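You operate a simulated robot arm through the tools that you are given. There is no shell and no other tool. Be economical: measure what you need, move in short steps, check, and stop when the job is done.

The job below is to be done with a simulated two-armed robot. You get a single attempt, and the scene is never put back.

TASK
Screw the cap back on the tall brown bottle in the steel cupboard.

Only the result counts: the job must be done as asked and must still hold three seconds after the hand-in. Knocking over, shifting, dropping, spilling or breaking anything else fails it. Lids that push on must go on centred and level and be pressed home; caps that screw on are set level and turned clockwise until they are tight.

THE ROBOT
Two 7-joint arms with two-finger parallel grippers on one trunk, on a base that drives. Base frame: it is fixed to the floor where the robot stands at the start and does not move with it; the origin is under the middle of the robot, x ahead of it, y to its left, z up; the surface under the hand at the start is at about z = 780. Lengths are in mm, angles in rad, forces in N, time in s.
The left shoulder is at the start at [70, 163, 1145], the right one opposite. With the tool pointing down near the work surface each hand reaches from about 380 to 880 mm from the robot's upright axis, wherever it stands, measured 20 degrees to its own side. Places, roughly: tall brown bottle in the steel cup (7x7x24 cm) [500, 100, 900]. Payload 3.43 kg a hand.
The tool frame of a hand sits at the grasp point between the pads (the TCP): z along the fingers, y along the line on which they close. The tips reach 34 mm beyond it. Largest opening 128 mm; finger width 24, thickness 12; the body of the gripper, 48 by 130 mm, starts 96 mm behind the TCP.
Orientation is told as [roll, pitch, yaw] about the base's x, y, z axes, in that order, counted from this pose: with the fingers straight down and closing along the base's y, the tool's x points along the base's -x, its y along +y and its z along -z.

THE INTERFACE
- The arms move only by the tool send_rows. It takes "left_commands", "right_commands" or both (then of equal length, played together; a hand with none holds still); each is text: rows parted by semicolons, each of 6 numbers parted by spaces: the shift along the tool's x, y, z in mm, then the turn, a rotation vector about the tool's x, y, z in degrees. In form: x y z wx wy wz; .... A call has 1 to 12 rows; each row shifts and turns the commanded pose from where the row before left it, along the tool's axes as they then stand. "left_jaw" and "right_jaw" are, for a hand that has rows, the finger opening in mm, from 0 to 128, set as the call begins (left out, the last holds). A row lasts 0.2 s, in which the tool goes at most 50 mm and 0.15 rad; a call with a longer step from one row to the next is refused whole, and so is a gripper value outside its range. A pose out of reach is approached as far as the arm can. The call stops where the force on the tool passes 40 N (or 10 N more than at its start, if that is more) or the arm is blocked; 0.2 s more then pass. Each finger travels about 153 mm/s and halts on what it meets, pressing with about 40 N; the grip force reading is that of the motor and also rises with nothing between the fingers. The clock runs only during rows and for 0.2 s after the last one: add rows that do not move to give the fingers time. It gives the time, the measured TCP pose, the force on the tool (base axes), the opening and the grip force at its end, in the units of the frame above (readings bear some noise), with the torque about the TCP (base axes, N m) and any sound that the robot's microphone picked up.
- Cameras (640 x 400 px; columns grow to the right, rows downward): "scene" is now at [139.1, 5.8, 1372.9]; the picture's right is [0.06, -1.00, 0.00], its down [-0.58, -0.04, -0.81] and it looks along [0.81, 0.05, -0.58] (base axes); focal length 247 px, centre (320, 200). "left" rides on the left gripper at [76, 11, -160] in its tool frame; the picture's right is [-0.15, 0.99, 0.00], its down [-0.88, -0.13, -0.46] and it looks along [-0.45, -0.07, 0.89] (tool axes); focal length 234 px, centre (320, 200). "right" rides on the right gripper at [76, -11, -160] in its tool frame; the picture's right is [0.15, 0.99, 0.00], its down [-0.88, 0.13, -0.46] and it looks along [-0.45, 0.07, 0.89] (tool axes); focal length 234 px, centre (320, 200). There is no depth. A picture from a camera that has moved, and an enlarged one, comes with that camera's place and axes in the base frame and with its lens.
- snapshot(camera): a new picture of that camera. No time passes.
- move_column(by): slides the trunk up (or, below 0, down) by that many mm; the arms and the scene camera ride with it, the base frame stays. It gives what a move gives, with no picture.
- drive_base(legs): drives the robot by 1 to 6 legs, each [ahead, left, turn to the left] in mm, mm and rad, along the robot's own axes; the way and the turn of a leg run together, so that a leg with both is an arc; at most 1500 mm and 3.142 rad a leg. The arms and the cameras ride along, it lands a little off, and it stops where it bumps. It gives what a move gives.
- pan_tilt(pan, tilt): turns the head with the scene camera to pan (to the left, within 1.501 rad either way) and tilt (down, from -0.506 to 1.204), counted from straight ahead of the robot. It gives what a move gives.
- enlarge(camera, box): a new picture of the part [left, top, right, bottom] of that camera's present view, enlarged. No time passes.
- finish_job(): hands the job in; it is judged then, once.

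Go step by step. Nothing tells you exact positions but the pictures and the camera data: compare them with the known pose of the tool, close in by small moves and look again before you grip or let go. The budget is 120 turns and 108 pictures, counting those below and the enlarged ones. Unless the task says otherwise, let go and move clear before handing in, and close with one line.

The tools are called as a command line: name --argument value ..., lists and objects as JSON in quotes. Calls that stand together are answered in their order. send_rows: Moves the arms, as the interface text tells. Its arguments: {"type":"object","properties":{"left_commands":{"type":"string"},"left_jaw":{"type":"number"},"right_commands":{"type":"string"},"right_jaw":{"type":"number"}},"required":[]} The other tools are called the same way: move_column (by) slides the trunk up or down; drive_base (legs) drives the base; pan_tilt (pan, tilt) turns the head that bears the scene camera; snapshot (camera) takes a picture; enlarge (camera, box) takes an enlarged picture of a part of a camera's view; finish_job () hands the job in.

At the start:

```text
time_s: 0.0
left_position: [661.6, 216.5, 1229.2]
left_orientation: [0.0, -0.001, 0.003]
left_wrist_force: [-0.4, -0.3, -0.6]
left_wrist_torque: [-0.01, 0.03, -0.01]
left_opening: 127.9
left_gripper_force: 0.0
right_position: [497.6, -152.6, 1178.3]
right_orientation: [-0.001, 0.002, 0.0]
right_wrist_force: [-0.2, 0.5, 0.0]
right_wrist_torque: [0.0, 0.03, 0.0]
right_opening: 128.0
right_gripper_force: 0.1
trunk travel left (down, up): [-625.0, 315.0]
robot x, y, heading: [1.9, 0.8, -0.0]
head pan, tilt: [0.065, 0.621]
```

scene: 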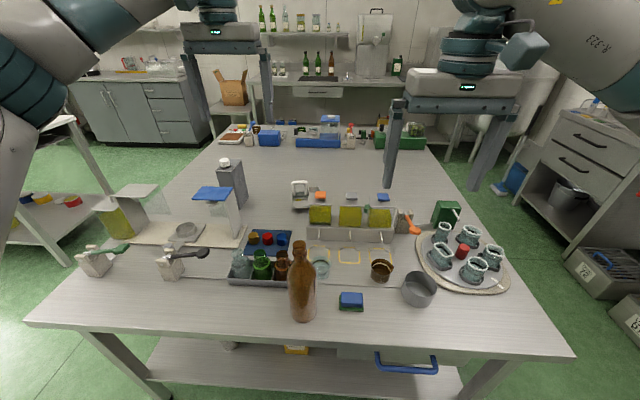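
right: 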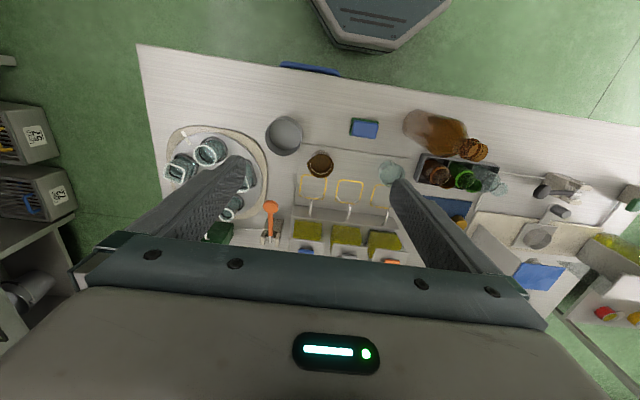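
left: 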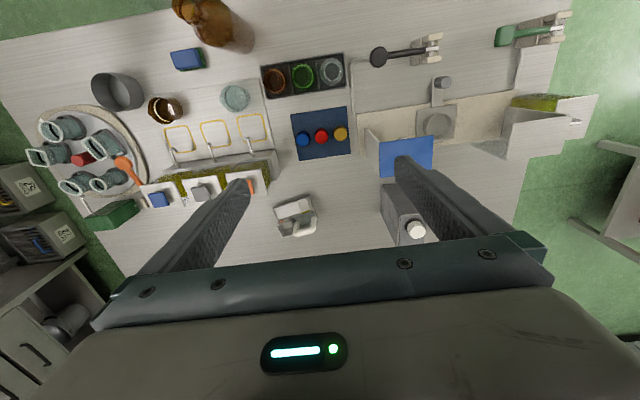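

The tall brown bottle appears to stand on the table in front of me, near (480, 70). I need to find its cap, and check for any steel cupboard holding another bottle, so I'm enlarging the views first.

enlarge --camera "scene" --box '[220, 170, 420, 330]'

enlarge --camera "scene" --box '[220, 0, 440, 150]'

enlarge --camera "right" --box '[230, 80, 550, 270]'

```text
2.50 times, centred on (320, 250) of scene
camera zoom: at [139.1, 5.8, 1372.9], right [0.06, -1.0, 0.0], down [-0.58, -0.04, -0.81], along [0.81, 0.05, -0.58], focal length 618 px, centre (320, 75)
```

zoom: 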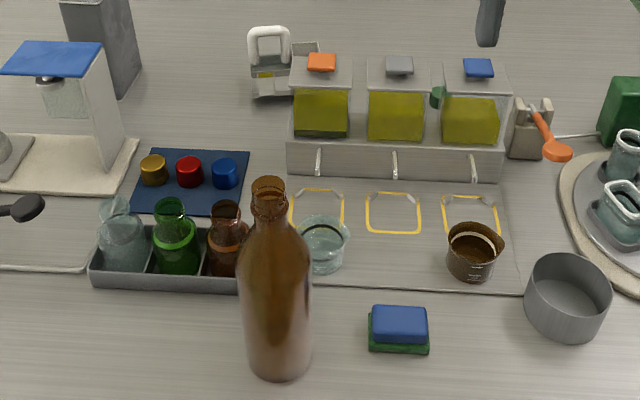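

```text
2.67 times, centred on (330, 75) of scene
camera zoom: at [139.1, 5.8, 1372.9], right [0.06, -1.0, 0.0], down [-0.58, -0.04, -0.81], along [0.81, 0.05, -0.58], focal length 659 px, centre (293, 533)
```

zoom: 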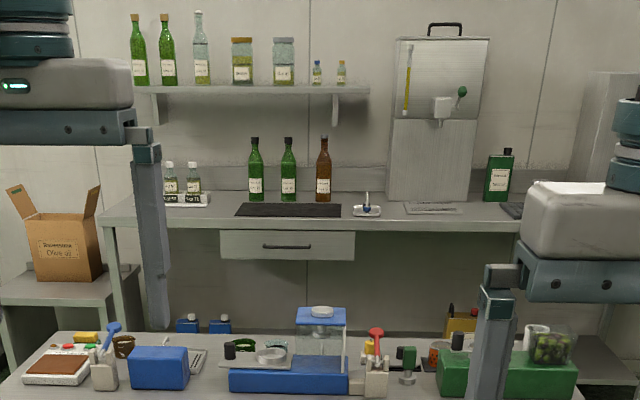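

```text
2.00 times, centred on (390, 175) of right
camera zoom: at [422.8, -165.1, 1339.0], right [-0.15, 0.99, 0.0], down [0.88, 0.13, 0.46], along [0.45, 0.07, -0.89], focal length 468 px, centre (180, 250)
```

zoom: 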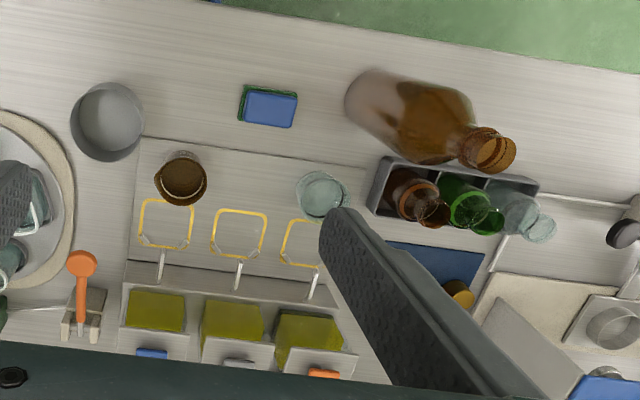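

The table bottle is uncapped, and no matching cap is obvious yet; the three coloured caps seem to go with the rack of small bottles. I'll look around with the head for the cap and any steel cupboard.

pan_tilt --pan -1.2 --tilt 0.5

snapshot --camera "scene"

pan_tilt --pan 1.2 --tilt 0.5

snapshot --camera "scene"

pan_tilt --pan 0.0 --tilt 1.1

snapshot --camera "scene"

```text
time_s: 1.4
left_position: [662.1, 217.3, 1230.9]
left_orientation: [0.0, -0.002, 0.003]
left_wrist_force: [0.9, 0.6, -0.1]
left_wrist_torque: [0.01, 0.01, -0.01]
left_opening: 128.0
left_gripper_force: 0.0
right_position: [498.4, -153.2, 1179.9]
right_orientation: [-0.001, 0.001, 0.0]
right_wrist_force: [-0.1, -0.1, -0.8]
right_wrist_torque: [0.01, 0.01, 0.0]
right_opening: 128.1
right_gripper_force: 0.1
trunk travel left (down, up): [-625.0, 315.0]
robot x, y, heading: [-0.7, 0.6, 0.002]
head pan, tilt: [-1.201, 0.499]
```

```text
101 pictures are left
camera scene: at [84.6, -84.6, 1383.8], right [-0.93, -0.36, 0.0], down [-0.17, 0.45, -0.88], along [0.32, -0.82, -0.48], focal length 247 px, centre (320, 200)
```

scene: 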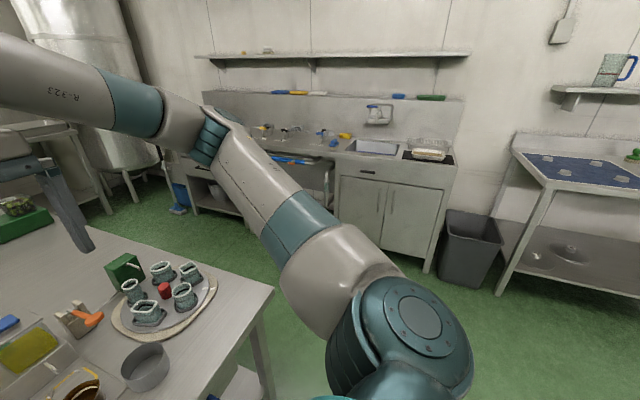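

```text
time_s: 3.6
left_position: [661.6, 217.1, 1230.0]
left_orientation: [-0.001, 0.001, 0.003]
left_wrist_force: [0.4, 0.0, -0.2]
left_wrist_torque: [0.02, -0.01, 0.02]
left_opening: 128.1
left_gripper_force: 0.1
right_position: [498.5, -153.1, 1179.3]
right_orientation: [-0.001, 0.001, 0.001]
right_wrist_force: [0.1, 0.2, -0.4]
right_wrist_torque: [-0.01, 0.03, 0.03]
right_opening: 128.1
right_gripper_force: 0.1
trunk travel left (down, up): [-625.0, 315.0]
robot x, y, heading: [-0.6, -2.0, 0.003]
head pan, tilt: [1.201, 0.499]
```

```text
100 pictures are left
camera scene: at [84.5, 85.0, 1383.8], right [0.93, -0.36, 0.0], down [-0.17, -0.45, -0.88], along [0.32, 0.82, -0.48], focal length 247 px, centre (320, 200)
```

scene: 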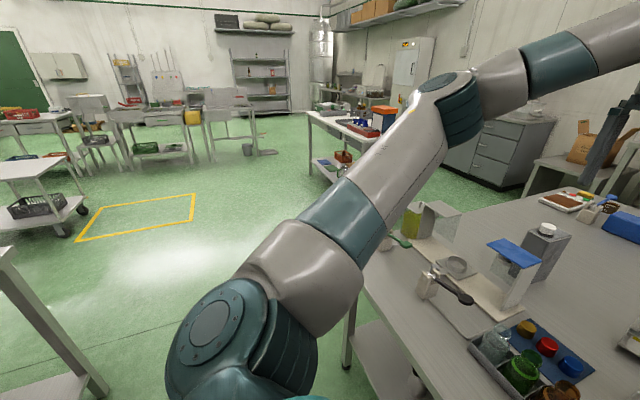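

```text
time_s: 5.0
left_position: [661.8, 216.9, 1229.6]
left_orientation: [-0.001, -0.001, 0.003]
left_wrist_force: [0.3, -0.3, -0.4]
left_wrist_torque: [-0.01, 0.04, 0.03]
left_opening: 128.1
left_gripper_force: 0.1
right_position: [497.3, -152.8, 1178.1]
right_orientation: [0.0, 0.0, 0.001]
right_wrist_force: [-1.2, -0.2, 0.2]
right_wrist_torque: [0.0, 0.0, -0.01]
right_opening: 128.1
right_gripper_force: 0.2
trunk travel left (down, up): [-625.0, 315.0]
robot x, y, heading: [2.6, 4.6, 0.002]
head pan, tilt: [0.0, 1.1]
```

```text
99 pictures are left
camera scene: at [114.7, 0.3, 1336.1], right [0.0, -1.0, 0.0], down [-0.89, 0.0, -0.45], along [0.45, 0.0, -0.89], focal length 247 px, centre (320, 200)
```

scene: 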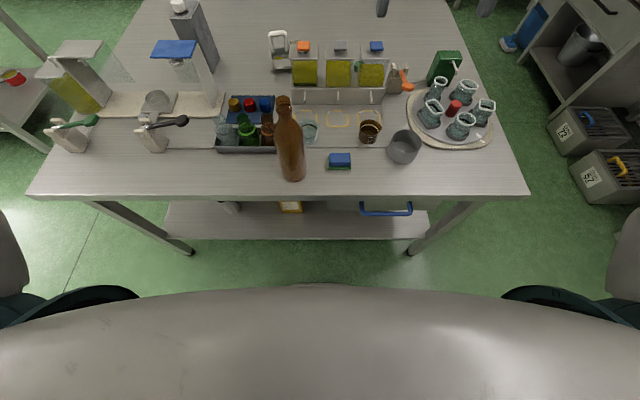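

The table bottle sits at about (465, 70), which fits the listed place, but the name mentions a steel cupboard. I'll look further round before deciding which bottle is meant.

pan_tilt --pan 1.5 --tilt 0.3

snapshot --camera "scene"

pan_tilt --pan -1.5 --tilt 0.3

snapshot --camera "scene"

```text
time_s: 6.6
left_position: [661.2, 217.7, 1229.9]
left_orientation: [0.0, -0.001, 0.001]
left_wrist_force: [0.2, 0.1, 0.7]
left_wrist_torque: [-0.03, -0.01, -0.01]
left_opening: 127.9
left_gripper_force: 0.0
right_position: [497.7, -154.4, 1179.0]
right_orientation: [0.0, 0.001, 0.0]
right_wrist_force: [-0.8, 0.6, -0.6]
right_wrist_torque: [0.01, 0.02, 0.01]
right_opening: 128.2
right_gripper_force: 0.0
trunk travel left (down, up): [-625.0, 315.0]
robot x, y, heading: [-5.4, -5.2, 0.002]
head pan, tilt: [1.499, 0.3]
```

```text
98 pictures are left
camera scene: at [58.3, 93.3, 1402.2], right [1.0, -0.07, 0.0], down [-0.02, -0.3, -0.96], along [0.07, 0.95, -0.3], focal length 247 px, centre (320, 200)
```

scene: 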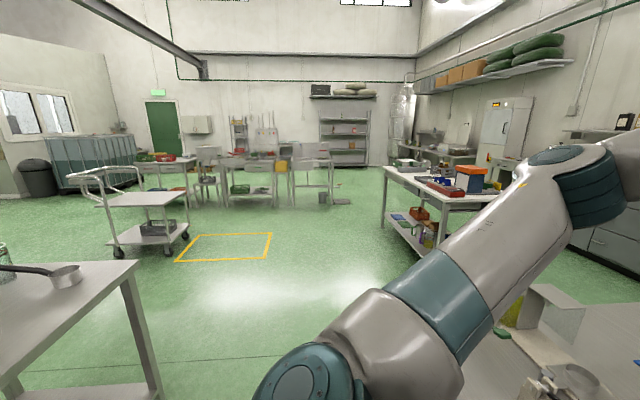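

```text
time_s: 9.2
left_position: [663.5, 217.9, 1230.5]
left_orientation: [0.0, -0.001, 0.002]
left_wrist_force: [0.4, -0.6, -0.7]
left_wrist_torque: [0.02, 0.03, -0.04]
left_opening: 128.3
left_gripper_force: 0.0
right_position: [498.0, -153.1, 1178.9]
right_orientation: [0.002, 0.0, 0.001]
right_wrist_force: [0.4, -0.2, -0.2]
right_wrist_torque: [0.0, -0.04, 0.0]
right_opening: 127.8
right_gripper_force: 0.0
trunk travel left (down, up): [-625.0, 315.0]
robot x, y, heading: [-3.4, -1.0, -0.005]
head pan, tilt: [-1.499, 0.3]
```

```text
97 pictures are left
camera scene: at [58.3, -92.9, 1402.2], right [-1.0, -0.07, 0.0], down [-0.02, 0.29, -0.96], along [0.07, -0.95, -0.3], focal length 247 px, centre (320, 200)
```

scene: 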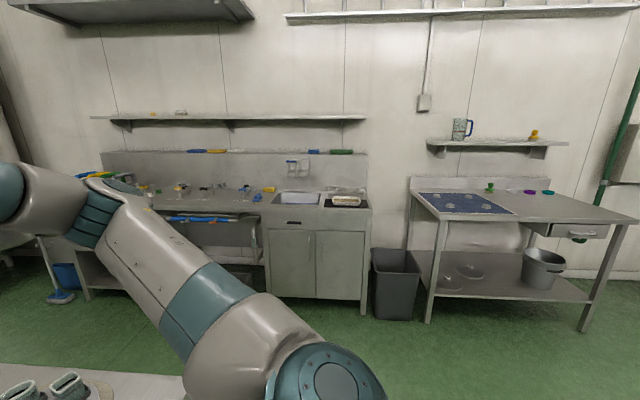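

The scene behind the robot is still unseen. I'll back off a little and turn to look there, keeping the hands high.

pan_tilt --pan 0.0 --tilt 0.35

drive_base --legs '[[-250, 0, 0], [0, 0, 1.57]]'

pan_tilt --pan 1.4 --tilt 0.35

snapshot --camera "scene"

```text
time_s: 10.8
left_position: [662.2, 216.6, 1230.9]
left_orientation: [0.001, 0.001, 0.001]
left_wrist_force: [0.0, 0.3, 0.2]
left_wrist_torque: [0.01, -0.01, 0.01]
left_opening: 127.8
left_gripper_force: 0.1
right_position: [498.4, -153.1, 1177.6]
right_orientation: [0.0, 0.0, 0.001]
right_wrist_force: [-0.2, 0.3, -0.6]
right_wrist_torque: [-0.02, 0.0, 0.04]
right_opening: 128.2
right_gripper_force: 0.1
trunk travel left (down, up): [-625.0, 315.0]
robot x, y, heading: [-0.0, 0.1, 0.001]
head pan, tilt: [0.0, 0.351]
```

```text
time_s: 16.5
left_position: [-461.4, 662.3, 1230.7]
left_orientation: [0.001, 0.0, 1.564]
left_wrist_force: [0.2, 0.2, 1.0]
left_wrist_torque: [0.02, -0.02, 0.01]
left_opening: 127.9
left_gripper_force: 0.0
right_position: [-92.4, 497.1, 1178.7]
right_orientation: [0.001, 0.001, 1.564]
right_wrist_force: [0.5, -0.2, -1.2]
right_wrist_torque: [0.02, -0.01, 0.04]
right_opening: 128.0
right_gripper_force: 0.1
trunk travel left (down, up): [-625.0, 315.0]
robot x, y, heading: [-250.8, -0.3, 1.56]
head pan, tilt: [0.0, 0.351]
```

```text
time_s: 18.0
left_position: [-461.5, 663.6, 1230.4]
left_orientation: [-0.001, 0.002, 1.567]
left_wrist_force: [-0.5, -0.1, 0.5]
left_wrist_torque: [-0.01, 0.0, -0.01]
left_opening: 128.1
left_gripper_force: 0.0
right_position: [-92.2, 498.3, 1177.6]
right_orientation: [0.0, 0.0, 1.567]
right_wrist_force: [-0.2, -0.2, 0.5]
right_wrist_torque: [0.01, -0.01, 0.02]
right_opening: 128.3
right_gripper_force: 0.1
trunk travel left (down, up): [-625.0, 315.0]
robot x, y, heading: [-249.3, -0.1, 1.568]
head pan, tilt: [1.4, 0.351]
```

```text
96 pictures are left
camera scene: at [-339.0, 67.2, 1397.5], right [0.18, 0.98, 0.0], down [0.34, -0.06, -0.94], along [-0.92, 0.17, -0.34], focal length 247 px, centre (320, 200)
```

scene: 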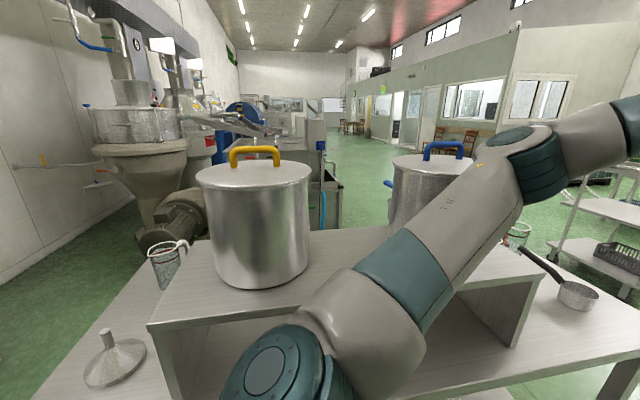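

Only pots and benches are behind me, with no cupboard in sight. I'll turn back and look under the table from here with the trunk lowered.

drive_base --legs '[[0, 0, -1.57]]'

move_column --by -260

pan_tilt --pan 0.0 --tilt 0.6

snapshot --camera "scene"

```text
time_s: 22.2
left_position: [414.2, 216.0, 1229.8]
left_orientation: [0.001, 0.002, 0.001]
left_wrist_force: [-0.8, 0.1, 0.1]
left_wrist_torque: [0.0, -0.01, -0.01]
left_opening: 127.8
left_gripper_force: 0.2
right_position: [249.0, -155.1, 1179.1]
right_orientation: [-0.001, -0.001, -0.001]
right_wrist_force: [0.6, -0.2, 0.8]
right_wrist_torque: [0.03, -0.01, 0.01]
right_opening: 128.1
right_gripper_force: 0.1
trunk travel left (down, up): [-625.0, 315.0]
robot x, y, heading: [-250.2, 2.1, -0.002]
head pan, tilt: [1.4, 0.351]
```

```text
time_s: 24.9
left_position: [413.9, 215.8, 969.0]
left_orientation: [0.0, 0.001, 0.0]
left_wrist_force: [-0.6, -0.7, 0.0]
left_wrist_torque: [-0.01, -0.02, -0.01]
left_opening: 127.7
left_gripper_force: 0.1
right_position: [249.7, -153.5, 920.3]
right_orientation: [0.001, 0.001, -0.001]
right_wrist_force: [-0.1, 0.8, 0.7]
right_wrist_torque: [0.0, 0.0, -0.01]
right_opening: 127.8
right_gripper_force: 0.0
trunk travel left (down, up): [-365.0, 575.0]
robot x, y, heading: [-248.6, -3.2, -0.003]
head pan, tilt: [1.4, 0.351]
```

```text
time_s: 26.4
left_position: [413.3, 215.5, 968.6]
left_orientation: [0.001, 0.0, 0.0]
left_wrist_force: [0.4, 0.4, -0.2]
left_wrist_torque: [0.0, -0.02, -0.04]
left_opening: 128.0
left_gripper_force: 0.1
right_position: [249.3, -153.2, 919.4]
right_orientation: [-0.002, 0.0, -0.003]
right_wrist_force: [1.0, 0.4, 0.3]
right_wrist_torque: [-0.01, 0.0, -0.02]
right_opening: 127.8
right_gripper_force: 0.1
trunk travel left (down, up): [-365.0, 575.0]
robot x, y, heading: [-251.9, 2.5, -0.001]
head pan, tilt: [0.0, 0.6]
```

```text
95 pictures are left
camera scene: at [-109.0, 0.2, 1114.7], right [0.0, -1.0, 0.0], down [-0.57, 0.0, -0.82], along [0.82, 0.0, -0.57], focal length 247 px, centre (320, 200)
```

scene: 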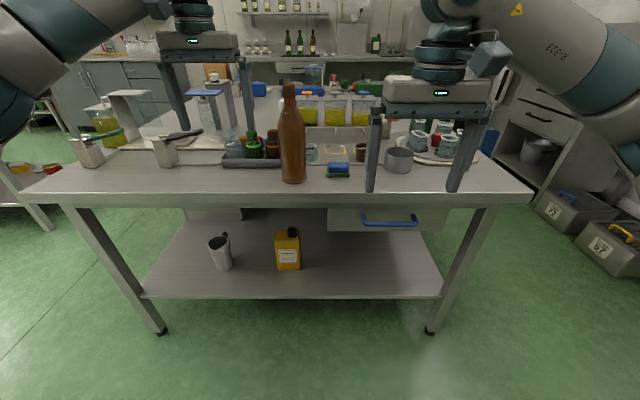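

Under the table are a jug, a yellow can and one or two hung drawers, one with a blue handle, which may hold the cap. I'll take closer looks.

enlarge --camera "scene" --box '[160, 180, 460, 300]'

enlarge --camera "scene" --box '[60, 60, 500, 200]'

enlarge --camera "scene" --box '[250, 70, 350, 190]'

```text
2.13 times, centred on (310, 240) of scene
camera zoom: at [-109.0, 0.2, 1114.7], right [0.0, -1.0, 0.0], down [-0.57, 0.0, -0.82], along [0.82, 0.0, -0.57], focal length 527 px, centre (341, 115)
```

zoom: 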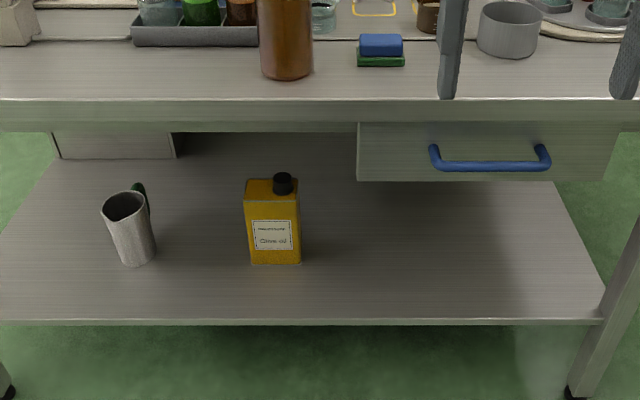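

```text
1.45 times, centred on (280, 130) of scene
camera zoom: at [-109.0, 0.2, 1114.7], right [0.0, -1.0, 0.0], down [-0.57, 0.0, -0.82], along [0.82, 0.0, -0.57], focal length 359 px, centre (378, 302)
```

zoom: 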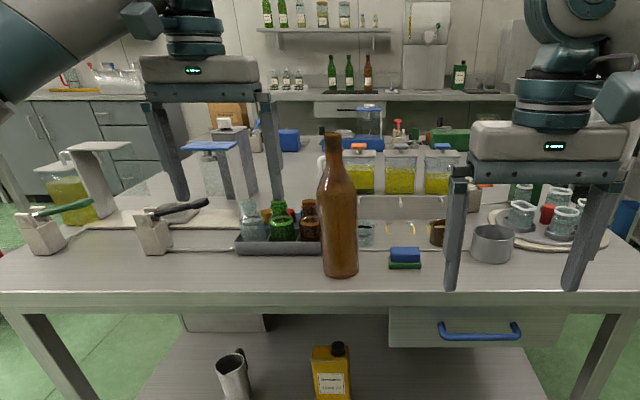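

```text
3.33 times, centred on (300, 130) of scene
camera zoom: at [-109.0, 0.2, 1114.7], right [0.0, -1.0, 0.0], down [-0.57, 0.0, -0.82], along [0.82, 0.0, -0.57], focal length 823 px, centre (387, 433)
```

zoom: 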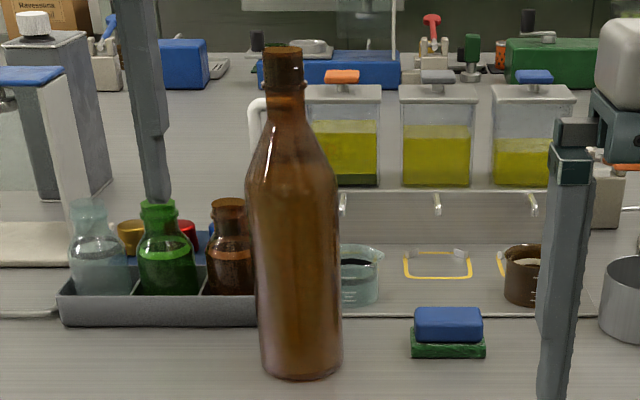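

Next I'll raise the trunk and drive back to the start to look into the open cups and over the table from above.

move_column --by 400

drive_base --legs '[[250, 0, 0]]'

pan_tilt --pan 0.0 --tilt 0.85

enlarge --camera "scene" --box '[360, 80, 560, 280]'

enlarge --camera "scene" --box '[200, 100, 400, 260]'

snapshot --camera "scene"

snapshot --camera "right"

```text
time_s: 30.2
left_position: [413.0, 216.0, 1369.2]
left_orientation: [0.001, 0.0, 0.0]
left_wrist_force: [0.4, -0.1, -0.2]
left_wrist_torque: [0.01, 0.0, -0.02]
left_opening: 128.2
left_gripper_force: 0.1
right_position: [248.9, -153.2, 1319.1]
right_orientation: [0.0, -0.002, -0.003]
right_wrist_force: [-0.2, 0.7, 0.5]
right_wrist_torque: [0.0, -0.02, -0.03]
right_opening: 128.2
right_gripper_force: 0.0
trunk travel left (down, up): [-765.0, 175.0]
robot x, y, heading: [-245.5, 1.1, -0.001]
head pan, tilt: [0.0, 0.6]
```

```text
time_s: 32.0
left_position: [658.6, 216.9, 1371.1]
left_orientation: [-0.001, -0.002, 0.0]
left_wrist_force: [0.7, 0.3, 0.4]
left_wrist_torque: [0.01, 0.01, -0.02]
left_opening: 128.2
left_gripper_force: 0.1
right_position: [495.5, -153.4, 1319.3]
right_orientation: [0.0, -0.002, -0.001]
right_wrist_force: [-0.2, -0.7, 0.0]
right_wrist_torque: [-0.01, -0.03, -0.01]
right_opening: 128.1
right_gripper_force: 0.0
trunk travel left (down, up): [-765.0, 175.0]
robot x, y, heading: [1.6, 0.8, 0.001]
head pan, tilt: [0.0, 0.6]
```

```text
time_s: 32.8
left_position: [661.8, 215.8, 1370.9]
left_orientation: [0.001, 0.001, -0.002]
left_wrist_force: [0.0, -0.3, -0.4]
left_wrist_torque: [-0.04, -0.02, 0.0]
left_opening: 128.2
left_gripper_force: 0.1
right_position: [496.5, -153.9, 1318.6]
right_orientation: [-0.001, 0.0, 0.001]
right_wrist_force: [-0.4, 0.6, 0.1]
right_wrist_torque: [0.0, -0.03, 0.0]
right_opening: 128.3
right_gripper_force: 0.1
trunk travel left (down, up): [-765.0, 175.0]
robot x, y, heading: [-0.4, -4.1, -0.002]
head pan, tilt: [0.0, 0.85]
```

```text
2.00 times, centred on (460, 180) of scene
camera zoom: at [129.3, 0.0, 1493.7], right [0.0, -1.0, 0.0], down [-0.75, 0.0, -0.66], along [0.66, 0.0, -0.75], focal length 494 px, centre (40, 240)
```

zoom: 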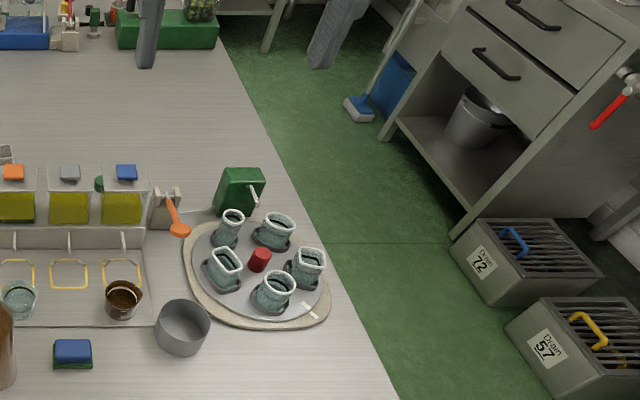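

```text
2.50 times, centred on (300, 180) of scene
camera zoom: at [129.3, 0.0, 1493.7], right [0.0, -1.0, 0.0], down [-0.75, 0.0, -0.66], along [0.66, 0.0, -0.75], focal length 618 px, centre (370, 250)
```

zoom: 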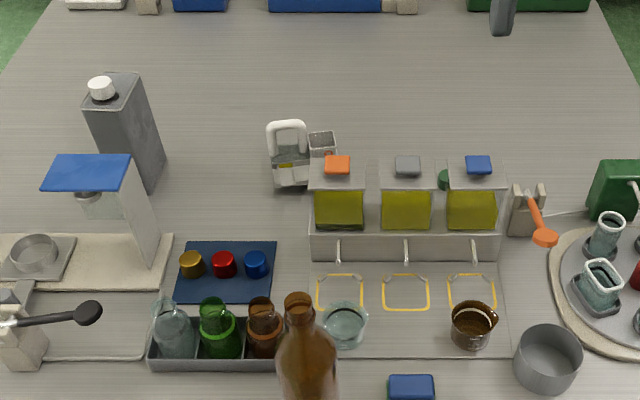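

```text
89 pictures are left
camera scene: at [129.3, 0.0, 1493.7], right [0.0, -1.0, 0.0], down [-0.75, 0.0, -0.66], along [0.66, 0.0, -0.75], focal length 247 px, centre (320, 200)
```

scene: 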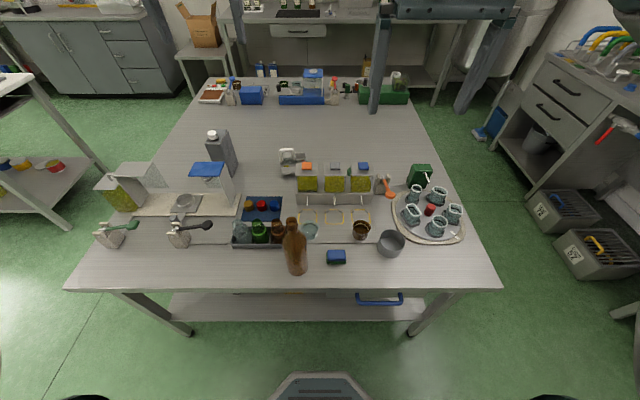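

```text
88 pictures are left
camera right: at [422.1, -165.5, 1478.8], right [-0.15, 0.99, 0.0], down [0.88, 0.13, 0.46], along [0.45, 0.07, -0.89], focal length 234 px, centre (320, 200)
```

right: 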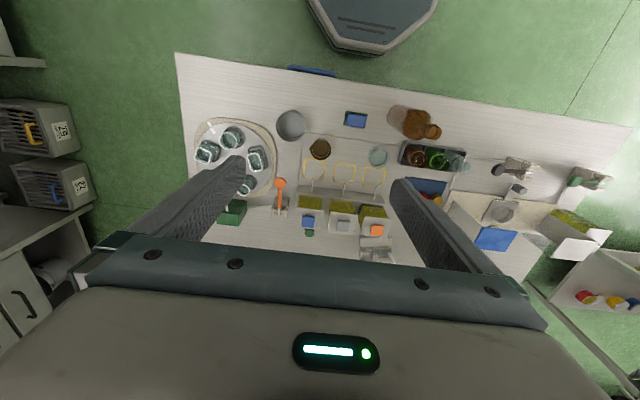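

No plain matching cap is visible yet. Before touching a drawer, I'll check nearby benches and the far end of the table in close-up.

pan_tilt --pan 0.9 --tilt 0.6

snapshot --camera "scene"

pan_tilt --pan -0.9 --tilt 0.6

snapshot --camera "scene"

pan_tilt --pan 0 --tilt 0.5

enlarge --camera "scene" --box '[180, 140, 440, 300]'

enlarge --camera "scene" --box '[170, 90, 430, 210]'

```text
time_s: 34.0
left_position: [662.2, 216.3, 1369.5]
left_orientation: [0.0, 0.0, 0.0]
left_wrist_force: [0.5, 0.8, 0.3]
left_wrist_torque: [-0.04, 0.01, 0.02]
left_opening: 128.0
left_gripper_force: 0.1
right_position: [496.3, -153.1, 1319.6]
right_orientation: [0.001, 0.0, 0.0]
right_wrist_force: [0.4, 0.5, -0.8]
right_wrist_torque: [0.01, -0.03, 0.02]
right_opening: 128.1
right_gripper_force: 0.1
trunk travel left (down, up): [-765.0, 175.0]
robot x, y, heading: [-3.6, 2.9, 0.0]
head pan, tilt: [0.901, 0.6]
```

```text
87 pictures are left
camera scene: at [105.3, 69.3, 1514.7], right [0.78, -0.62, 0.0], down [-0.35, -0.44, -0.82], along [0.51, 0.65, -0.57], focal length 247 px, centre (320, 200)
```

scene: 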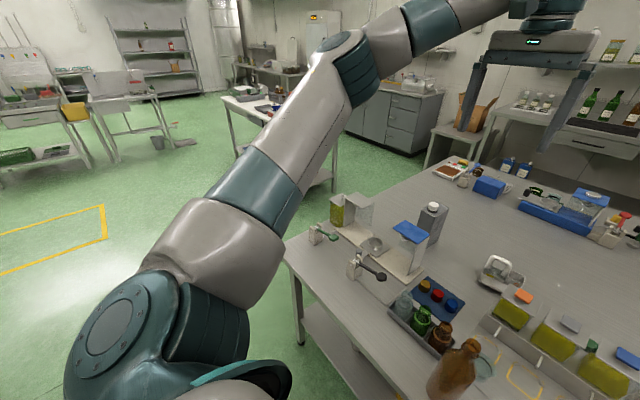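

```text
time_s: 35.8
left_position: [660.6, 215.4, 1371.4]
left_orientation: [0.0, 0.001, 0.0]
left_wrist_force: [0.2, 0.4, -0.1]
left_wrist_torque: [-0.04, 0.01, 0.0]
left_opening: 128.2
left_gripper_force: 0.0
right_position: [497.2, -154.9, 1319.2]
right_orientation: [0.001, 0.0, -0.001]
right_wrist_force: [0.4, 0.1, -0.1]
right_wrist_torque: [0.0, 0.03, 0.02]
right_opening: 128.0
right_gripper_force: 0.0
trunk travel left (down, up): [-765.0, 175.0]
robot x, y, heading: [-2.1, 3.5, 0.003]
head pan, tilt: [-0.901, 0.6]
```

```text
86 pictures are left
camera scene: at [105.0, -69.2, 1514.7], right [-0.78, -0.62, 0.0], down [-0.35, 0.44, -0.82], along [0.51, -0.65, -0.57], focal length 247 px, centre (320, 200)
```

scene: 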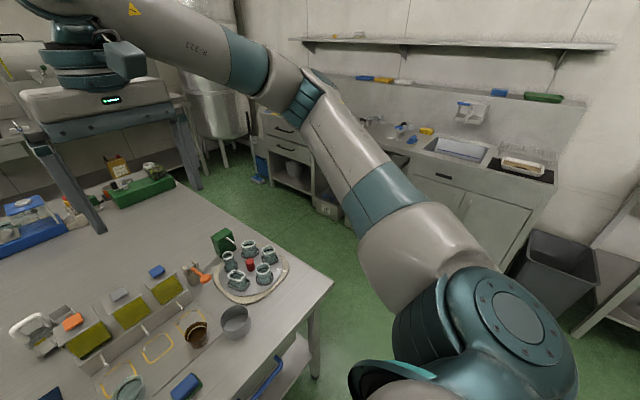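

```text
time_s: 37.0
left_position: [661.9, 216.4, 1370.2]
left_orientation: [-0.001, 0.0, 0.0]
left_wrist_force: [0.4, -0.5, 1.0]
left_wrist_torque: [-0.01, -0.02, 0.01]
left_opening: 128.1
left_gripper_force: 0.1
right_position: [495.9, -153.5, 1318.5]
right_orientation: [0.002, -0.002, 0.002]
right_wrist_force: [-0.5, -0.6, 0.8]
right_wrist_torque: [-0.01, 0.0, 0.01]
right_opening: 127.8
right_gripper_force: 0.0
trunk travel left (down, up): [-765.0, 175.0]
robot x, y, heading: [-3.0, -1.9, 0.003]
head pan, tilt: [0.0, 0.499]
```

```text
2.46 times, centred on (310, 220) of scene
camera zoom: at [141.1, -0.1, 1523.8], right [0.0, -1.0, 0.0], down [-0.48, 0.0, -0.88], along [0.88, 0.0, -0.48], focal length 608 px, centre (345, 151)
```

zoom: 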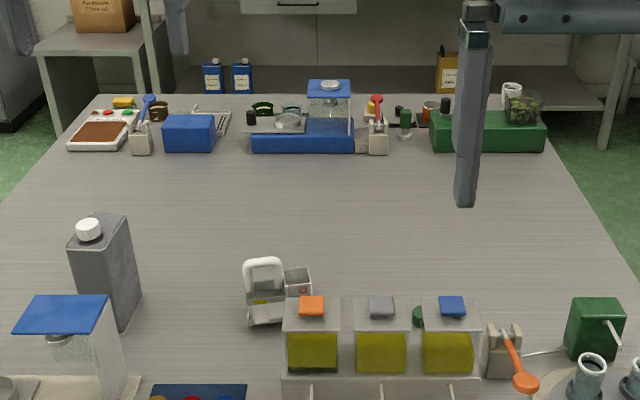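

```text
2.46 times, centred on (300, 150) of scene
camera zoom: at [141.1, -0.1, 1523.8], right [0.0, -1.0, 0.0], down [-0.48, 0.0, -0.88], along [0.88, 0.0, -0.48], focal length 608 px, centre (369, 323)
```

zoom: 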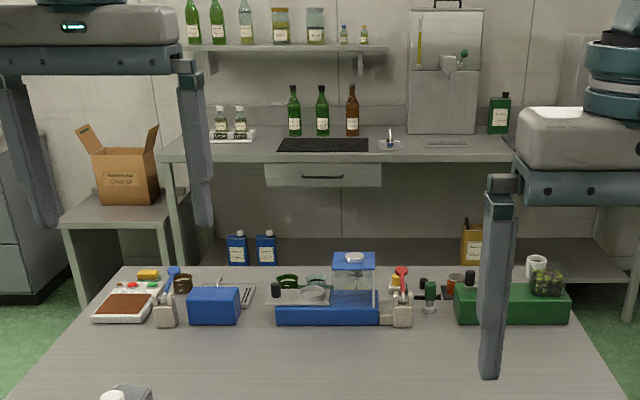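

A small green disc stands behind the jars, at about (893, -124, 800); it could be the cap. I'll zoom in on it with the right camera.

enlarge --camera "right" --box '[260, 180, 400, 270]'

enlarge --camera "scene" --box '[300, 250, 420, 330]'

enlarge --camera "left" --box '[100, 80, 300, 240]'

```text
4.44 times, centred on (330, 225) of right
camera zoom: at [421.1, -165.5, 1479.2], right [-0.15, 0.99, 0.0], down [0.88, 0.13, 0.46], along [0.45, 0.07, -0.89], focal length 1041 px, centre (276, 89)
```

zoom: 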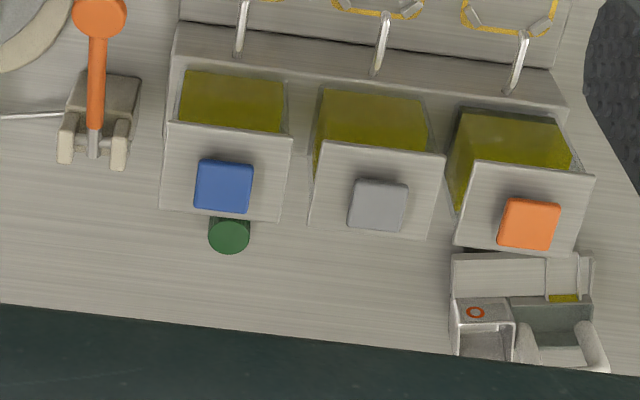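

```text
5.00 times, centred on (360, 290) of scene
camera zoom: at [141.1, -0.1, 1523.8], right [0.0, -1.0, 0.0], down [-0.48, 0.0, -0.88], along [0.88, 0.0, -0.48], focal length 1235 px, centre (120, -250)
```

zoom: 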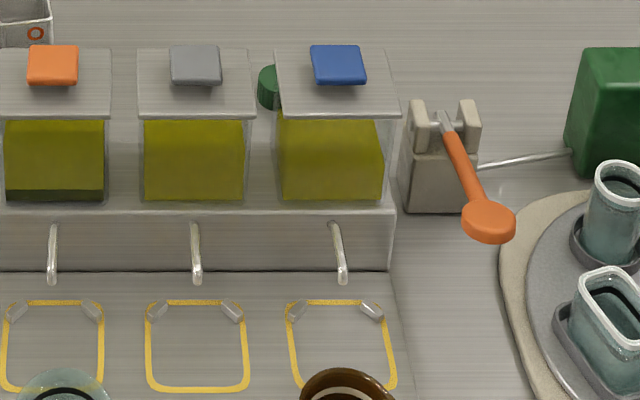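

```text
2.50 times, centred on (200, 160) of left
camera zoom: at [583.6, 227.4, 1528.6], right [0.15, 0.99, 0.0], down [0.88, -0.13, 0.46], along [0.45, -0.07, -0.89], focal length 585 px, centre (620, 300)
```

zoom: 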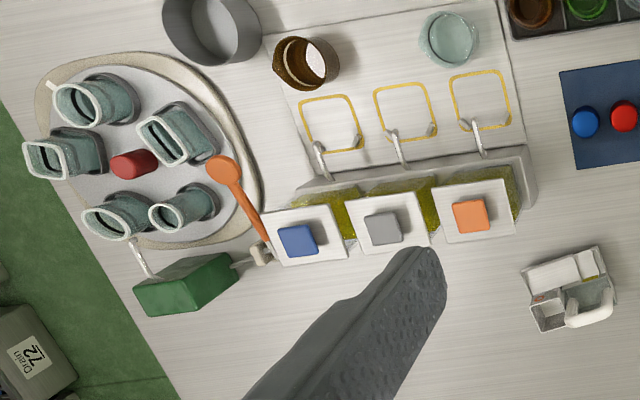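

The green cylinder behind the jars is about 33 mm wide and lies near (898, -128). That suits the bottle's roughly 29 mm neck, so I take it as the cap. I'll drive forward a little to bring it into reach.

drive_base --legs '[[130, 0, 0]]'

send_rows --right_commands "-40 0 0 0 0 0; -40 0 0 0 0 0; -40 0 0 0 0 0; -40 0 0 0 0 0" --right_jaw 70

snapshot --camera "right"

```text
time_s: 38.3
left_position: [788.4, 216.7, 1371.7]
left_orientation: [-0.001, -0.001, 0.001]
left_wrist_force: [0.2, -0.5, -0.7]
left_wrist_torque: [0.0, 0.01, -0.01]
left_opening: 127.9
left_gripper_force: 0.1
right_position: [624.4, -154.0, 1320.6]
right_orientation: [0.0, -0.002, 0.002]
right_wrist_force: [-0.8, 0.6, -0.1]
right_wrist_torque: [-0.01, -0.01, 0.02]
right_opening: 128.2
right_gripper_force: 0.1
trunk travel left (down, up): [-765.0, 175.0]
robot x, y, heading: [131.3, -0.9, -0.007]
head pan, tilt: [0.0, 0.499]
```

```text
time_s: 39.3
left_position: [791.8, 217.0, 1370.3]
left_orientation: [-0.002, -0.001, 0.004]
left_wrist_force: [-0.1, -0.3, -0.5]
left_wrist_torque: [0.0, 0.04, 0.04]
left_opening: 128.0
left_gripper_force: 0.1
right_position: [788.1, -151.6, 1318.3]
right_orientation: [0.0, 0.0, -0.001]
right_wrist_force: [0.0, 0.0, -0.6]
right_wrist_torque: [0.0, 0.01, -0.04]
right_opening: 70.1
right_gripper_force: 0.1
trunk travel left (down, up): [-765.0, 175.0]
robot x, y, heading: [129.6, 1.7, -0.003]
head pan, tilt: [0.0, 0.499]
```

```text
80 pictures are left
camera right: at [712.5, -163.6, 1479.4], right [-0.15, 0.99, 0.0], down [0.88, 0.13, 0.46], along [0.45, 0.07, -0.89], focal length 234 px, centre (320, 200)
```

right: 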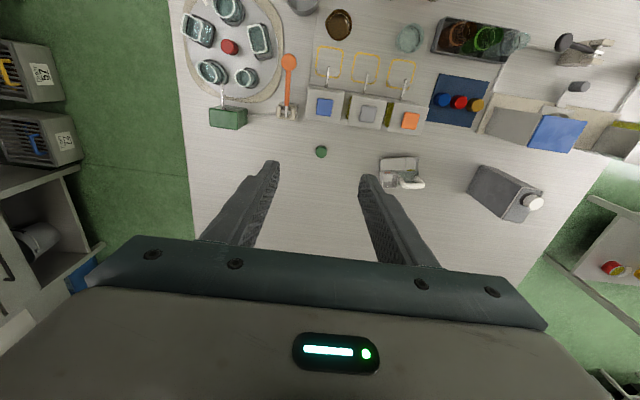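

The cap is confirmed standing free at about (894, -131), with clear space round it. I'll move above it and descend partway.

send_rows --right_commands "-36 7 0 0 0 0; -36 7 0 0 0 0; -35 7 0 0 0 0; 0 0 45 0 0 0; 0 0 45 0 0 0; 0 0 45 0 0 0; 0 0 45 0 0 0; 0 0 45 0 0 0; 0 0 45 0 0 0; 0 0 0 0 0 0"

snapshot --camera "right"

enlarge --camera "right" --box '[240, 60, 400, 160]'

```text
time_s: 41.5
left_position: [791.4, 216.7, 1370.7]
left_orientation: [0.0, -0.003, 0.001]
left_wrist_force: [-0.4, 0.7, 0.2]
left_wrist_torque: [-0.03, 0.01, 0.03]
left_opening: 128.1
left_gripper_force: 0.1
right_position: [893.2, -132.3, 1049.4]
right_orientation: [-0.001, -0.002, -0.001]
right_wrist_force: [0.1, -0.2, -0.9]
right_wrist_torque: [-0.03, 0.0, 0.01]
right_opening: 70.0
right_gripper_force: 0.1
trunk travel left (down, up): [-765.0, 175.0]
robot x, y, heading: [130.7, 0.2, -0.004]
head pan, tilt: [0.0, 0.499]
```

```text
79 pictures are left
camera right: at [818.1, -144.0, 1209.7], right [-0.15, 0.99, 0.0], down [0.88, 0.13, 0.46], along [0.45, 0.07, -0.89], focal length 234 px, centre (320, 200)
```

right: 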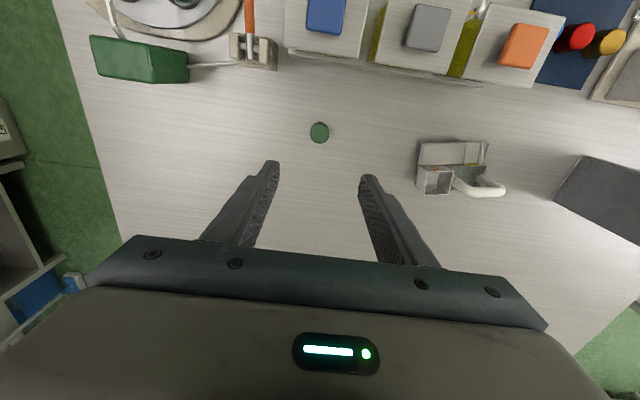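

```text
4.00 times, centred on (320, 110) of right
camera zoom: at [818.1, -144.0, 1209.7], right [-0.15, 0.99, 0.0], down [0.88, 0.13, 0.46], along [0.45, 0.07, -0.89], focal length 937 px, centre (320, 560)
```

zoom: 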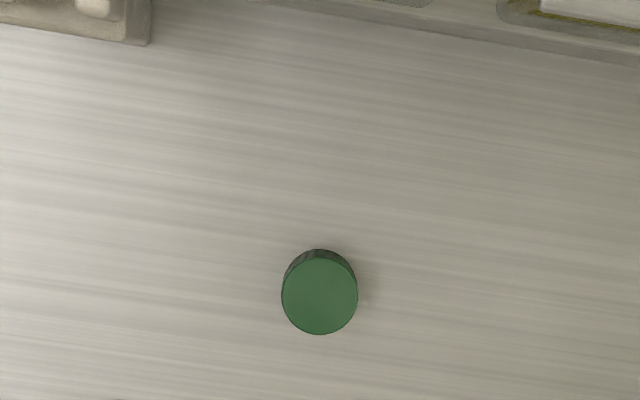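

The cap is upright, about 32 mm across and 20 mm tall, at (900, -130). I'll descend around it.

send_rows --right_commands "-7 2 40 0 0 0; 0 0 45 0 0 0; 0 0 45 0 0 0; 0 0 40 0 0 0; 0 0 30 0 0 0; 0 0 20 0 0 0; 0 0 0 0 0 0" --right_jaw 62

snapshot --camera "right"

```text
time_s: 43.1
left_position: [790.9, 216.8, 1372.6]
left_orientation: [0.001, 0.0, 0.002]
left_wrist_force: [-0.1, -0.3, 0.5]
left_wrist_torque: [-0.02, 0.01, 0.01]
left_opening: 128.0
left_gripper_force: 0.0
right_position: [900.0, -132.0, 829.4]
right_orientation: [0.001, 0.001, 0.002]
right_wrist_force: [0.3, -0.8, 0.5]
right_wrist_torque: [0.03, -0.02, 0.01]
right_opening: 61.8
right_gripper_force: 0.2
trunk travel left (down, up): [-765.0, 175.0]
robot x, y, heading: [126.7, -4.6, -0.001]
head pan, tilt: [0.0, 0.499]
```

```text
77 pictures are left
camera right: at [825.2, -142.8, 989.4], right [-0.15, 0.99, 0.0], down [0.88, 0.13, 0.46], along [0.45, 0.07, -0.89], focal length 234 px, centre (320, 200)
```

right: 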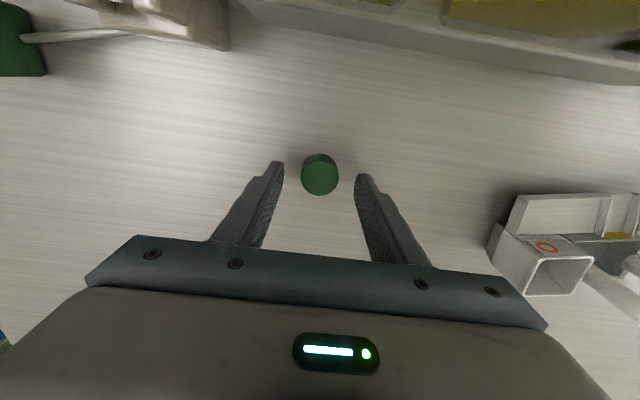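

The cap sits between the tips. I'll go down the last 10 mm and grip.

send_rows --right_commands "1 0 5 0 0 0; 1 0 5 0 0 0; 0 0 0 0 0 0"

send_rows --right_commands "0 0 0 0 0 0; 0 0 0 0 0 0; 0 0 0 0 0 0; 0 0 0 0 0 0" --right_jaw 20

snapshot --camera "right"

```text
time_s: 43.9
left_position: [791.0, 217.7, 1370.0]
left_orientation: [0.0, -0.001, 0.002]
left_wrist_force: [-0.7, -0.1, 1.0]
left_wrist_torque: [0.0, 0.01, -0.05]
left_opening: 128.0
left_gripper_force: 0.2
right_position: [899.3, -129.5, 819.5]
right_orientation: [0.001, 0.0, 0.002]
right_wrist_force: [-0.5, -0.2, -0.5]
right_wrist_torque: [0.02, 0.0, -0.04]
right_opening: 62.1
right_gripper_force: 0.0
trunk travel left (down, up): [-765.0, 175.0]
robot x, y, heading: [130.2, -0.4, 0.005]
head pan, tilt: [0.0, 0.499]
```

```text
time_s: 44.9
left_position: [789.8, 217.1, 1369.8]
left_orientation: [0.0, 0.002, 0.001]
left_wrist_force: [0.6, -0.7, -0.2]
left_wrist_torque: [-0.02, 0.0, 0.0]
left_opening: 128.1
left_gripper_force: 0.1
right_position: [898.4, -130.4, 819.7]
right_orientation: [0.0, 0.001, 0.0]
right_wrist_force: [0.1, 0.6, -0.3]
right_wrist_torque: [-0.03, 0.01, 0.0]
right_opening: 31.6
right_gripper_force: 39.9
trunk travel left (down, up): [-765.0, 175.0]
robot x, y, heading: [129.8, 1.5, 0.002]
head pan, tilt: [0.0, 0.499]
```

```text
76 pictures are left
camera right: at [823.3, -142.0, 979.4], right [-0.15, 0.99, 0.0], down [0.88, 0.13, 0.46], along [0.45, 0.07, -0.89], focal length 234 px, centre (320, 200)
```

right: 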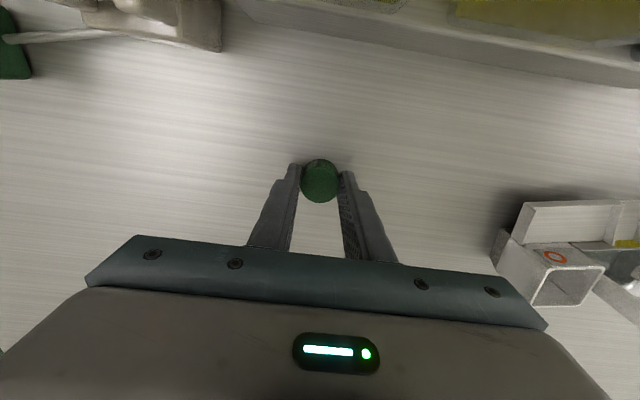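

The cap is held at 31.6 mm opening. I'll lift it high and look at it.

send_rows --right_commands "0 0 -15 0 0 0; 0 0 -40 0 0 0; 0 0 -45 0 0 0; 0 0 -45 0 0 0; 0 0 -45 0 0 0; 0 0 -45 0 0 0; 0 0 -45 0 0 0; 0 0 -45 0 0 0; 0 0 -45 0 0 0; 0 0 0 0 0 0"

drive_base --legs '[[-200, 0, 0]]'

pan_tilt --pan 0 --tilt 0.6

snapshot --camera "scene"

snapshot --camera "left"

```text
time_s: 47.1
left_position: [791.4, 217.8, 1370.2]
left_orientation: [0.0, 0.001, 0.001]
left_wrist_force: [-0.6, -0.3, -1.6]
left_wrist_torque: [0.0, 0.0, 0.01]
left_opening: 128.0
left_gripper_force: 0.0
right_position: [899.6, -130.0, 1190.4]
right_orientation: [0.001, 0.001, 0.002]
right_wrist_force: [0.0, 0.8, 0.5]
right_wrist_torque: [-0.03, 0.04, -0.04]
right_opening: 31.4
right_gripper_force: 39.9
trunk travel left (down, up): [-765.0, 175.0]
robot x, y, heading: [129.1, -1.5, 0.004]
head pan, tilt: [0.0, 0.499]
```

```text
time_s: 48.7
left_position: [593.7, 216.8, 1369.0]
left_orientation: [0.0, 0.002, -0.001]
left_wrist_force: [0.6, 0.5, 0.4]
left_wrist_torque: [0.04, 0.03, 0.0]
left_opening: 128.1
left_gripper_force: 0.0
right_position: [701.0, -131.2, 1187.1]
right_orientation: [0.001, 0.003, -0.001]
right_wrist_force: [1.0, -0.7, -1.2]
right_wrist_torque: [0.02, 0.07, 0.0]
right_opening: 31.7
right_gripper_force: 40.1
trunk travel left (down, up): [-765.0, 175.0]
robot x, y, heading: [-74.5, 2.2, -0.0]
head pan, tilt: [0.0, 0.499]
```

```text
time_s: 49.4
left_position: [591.8, 215.9, 1370.7]
left_orientation: [0.0, 0.0, -0.001]
left_wrist_force: [0.6, 0.6, 0.0]
left_wrist_torque: [-0.01, -0.01, -0.02]
left_opening: 128.2
left_gripper_force: 0.1
right_position: [700.9, -130.7, 1190.0]
right_orientation: [0.0, -0.001, 0.0]
right_wrist_force: [-0.4, -0.4, -0.2]
right_wrist_torque: [-0.03, 0.0, -0.02]
right_opening: 31.4
right_gripper_force: 39.6
trunk travel left (down, up): [-765.0, 175.0]
robot x, y, heading: [-71.3, 1.0, 0.003]
head pan, tilt: [0.0, 0.6]
```

```text
75 pictures are left
camera scene: at [69.4, 0.0, 1514.8], right [0.0, -1.0, 0.0], down [-0.56, 0.0, -0.83], along [0.83, 0.0, -0.56], focal length 247 px, centre (320, 200)
```

scene: 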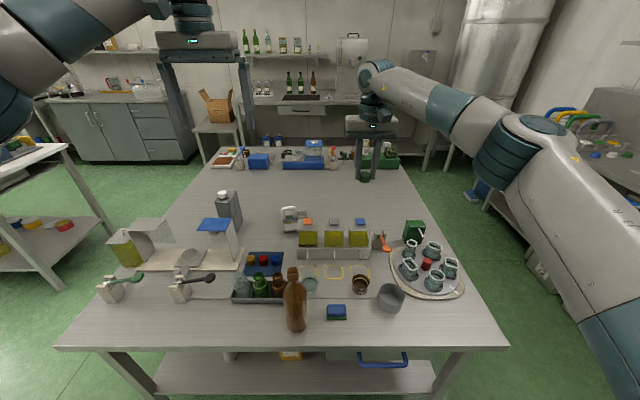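

```text
74 pictures are left
camera left: at [514.6, 227.5, 1528.6], right [0.15, 0.99, 0.0], down [0.88, -0.13, 0.46], along [0.45, -0.07, -0.89], focal length 234 px, centre (320, 200)
```

left: 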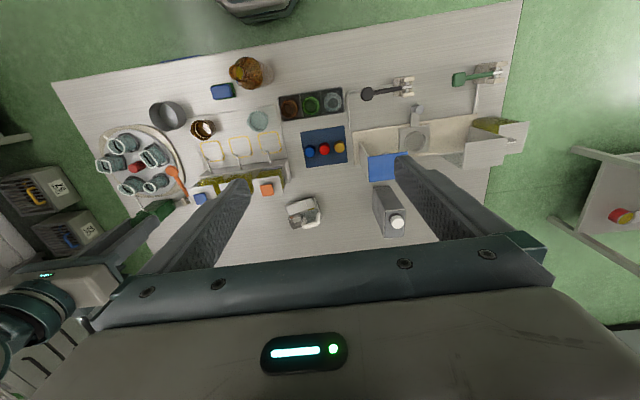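

The cap is lifted cleanly, showing as the green disc under the right fingers. Now I'll measure the bottle axis accurately.

enlarge --camera "scene" --box '[260, 250, 340, 340]'

enlarge --camera "left" --box '[200, 40, 300, 110]'

enlarge --camera "scene" --box '[330, 110, 410, 190]'

```text
4.44 times, centred on (300, 295) of scene
camera zoom: at [69.4, 0.0, 1514.8], right [0.0, -1.0, 0.0], down [-0.56, 0.0, -0.83], along [0.83, 0.0, -0.56], focal length 1098 px, centre (409, -222)
```

zoom: 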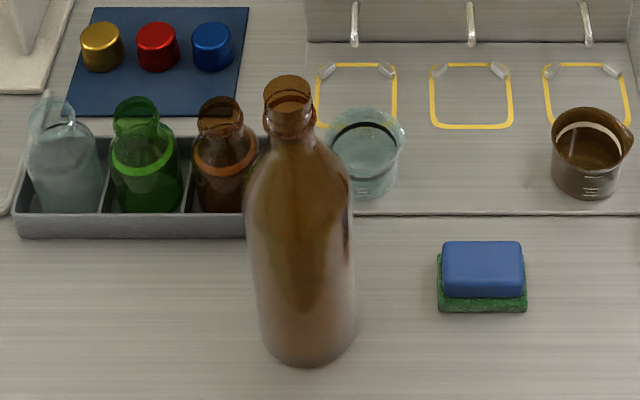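

```text
5.71 times, centred on (250, 75) of left
camera zoom: at [514.6, 227.5, 1528.6], right [0.15, 0.99, 0.0], down [0.88, -0.13, 0.46], along [0.45, -0.07, -0.89], focal length 1338 px, centre (720, 914)
```

zoom: 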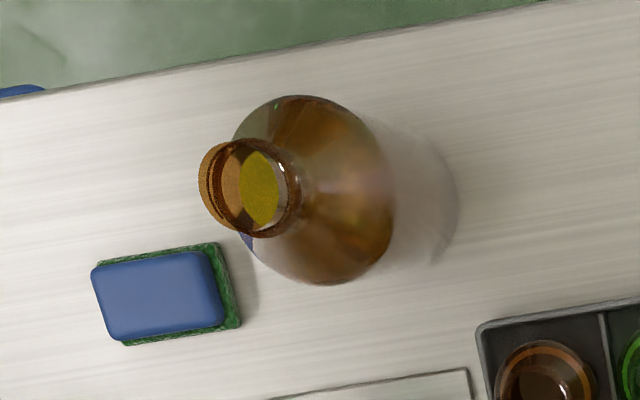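

```text
5.00 times, centred on (370, 150) of scene
camera zoom: at [69.4, 0.0, 1514.8], right [0.0, -1.0, 0.0], down [-0.56, 0.0, -0.83], along [0.83, 0.0, -0.56], focal length 1235 px, centre (70, 450)
```

zoom: 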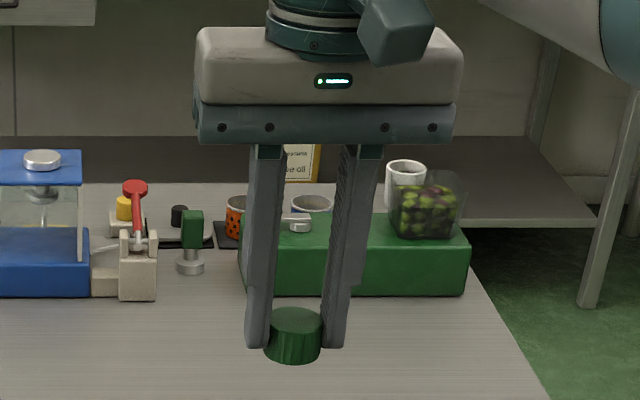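

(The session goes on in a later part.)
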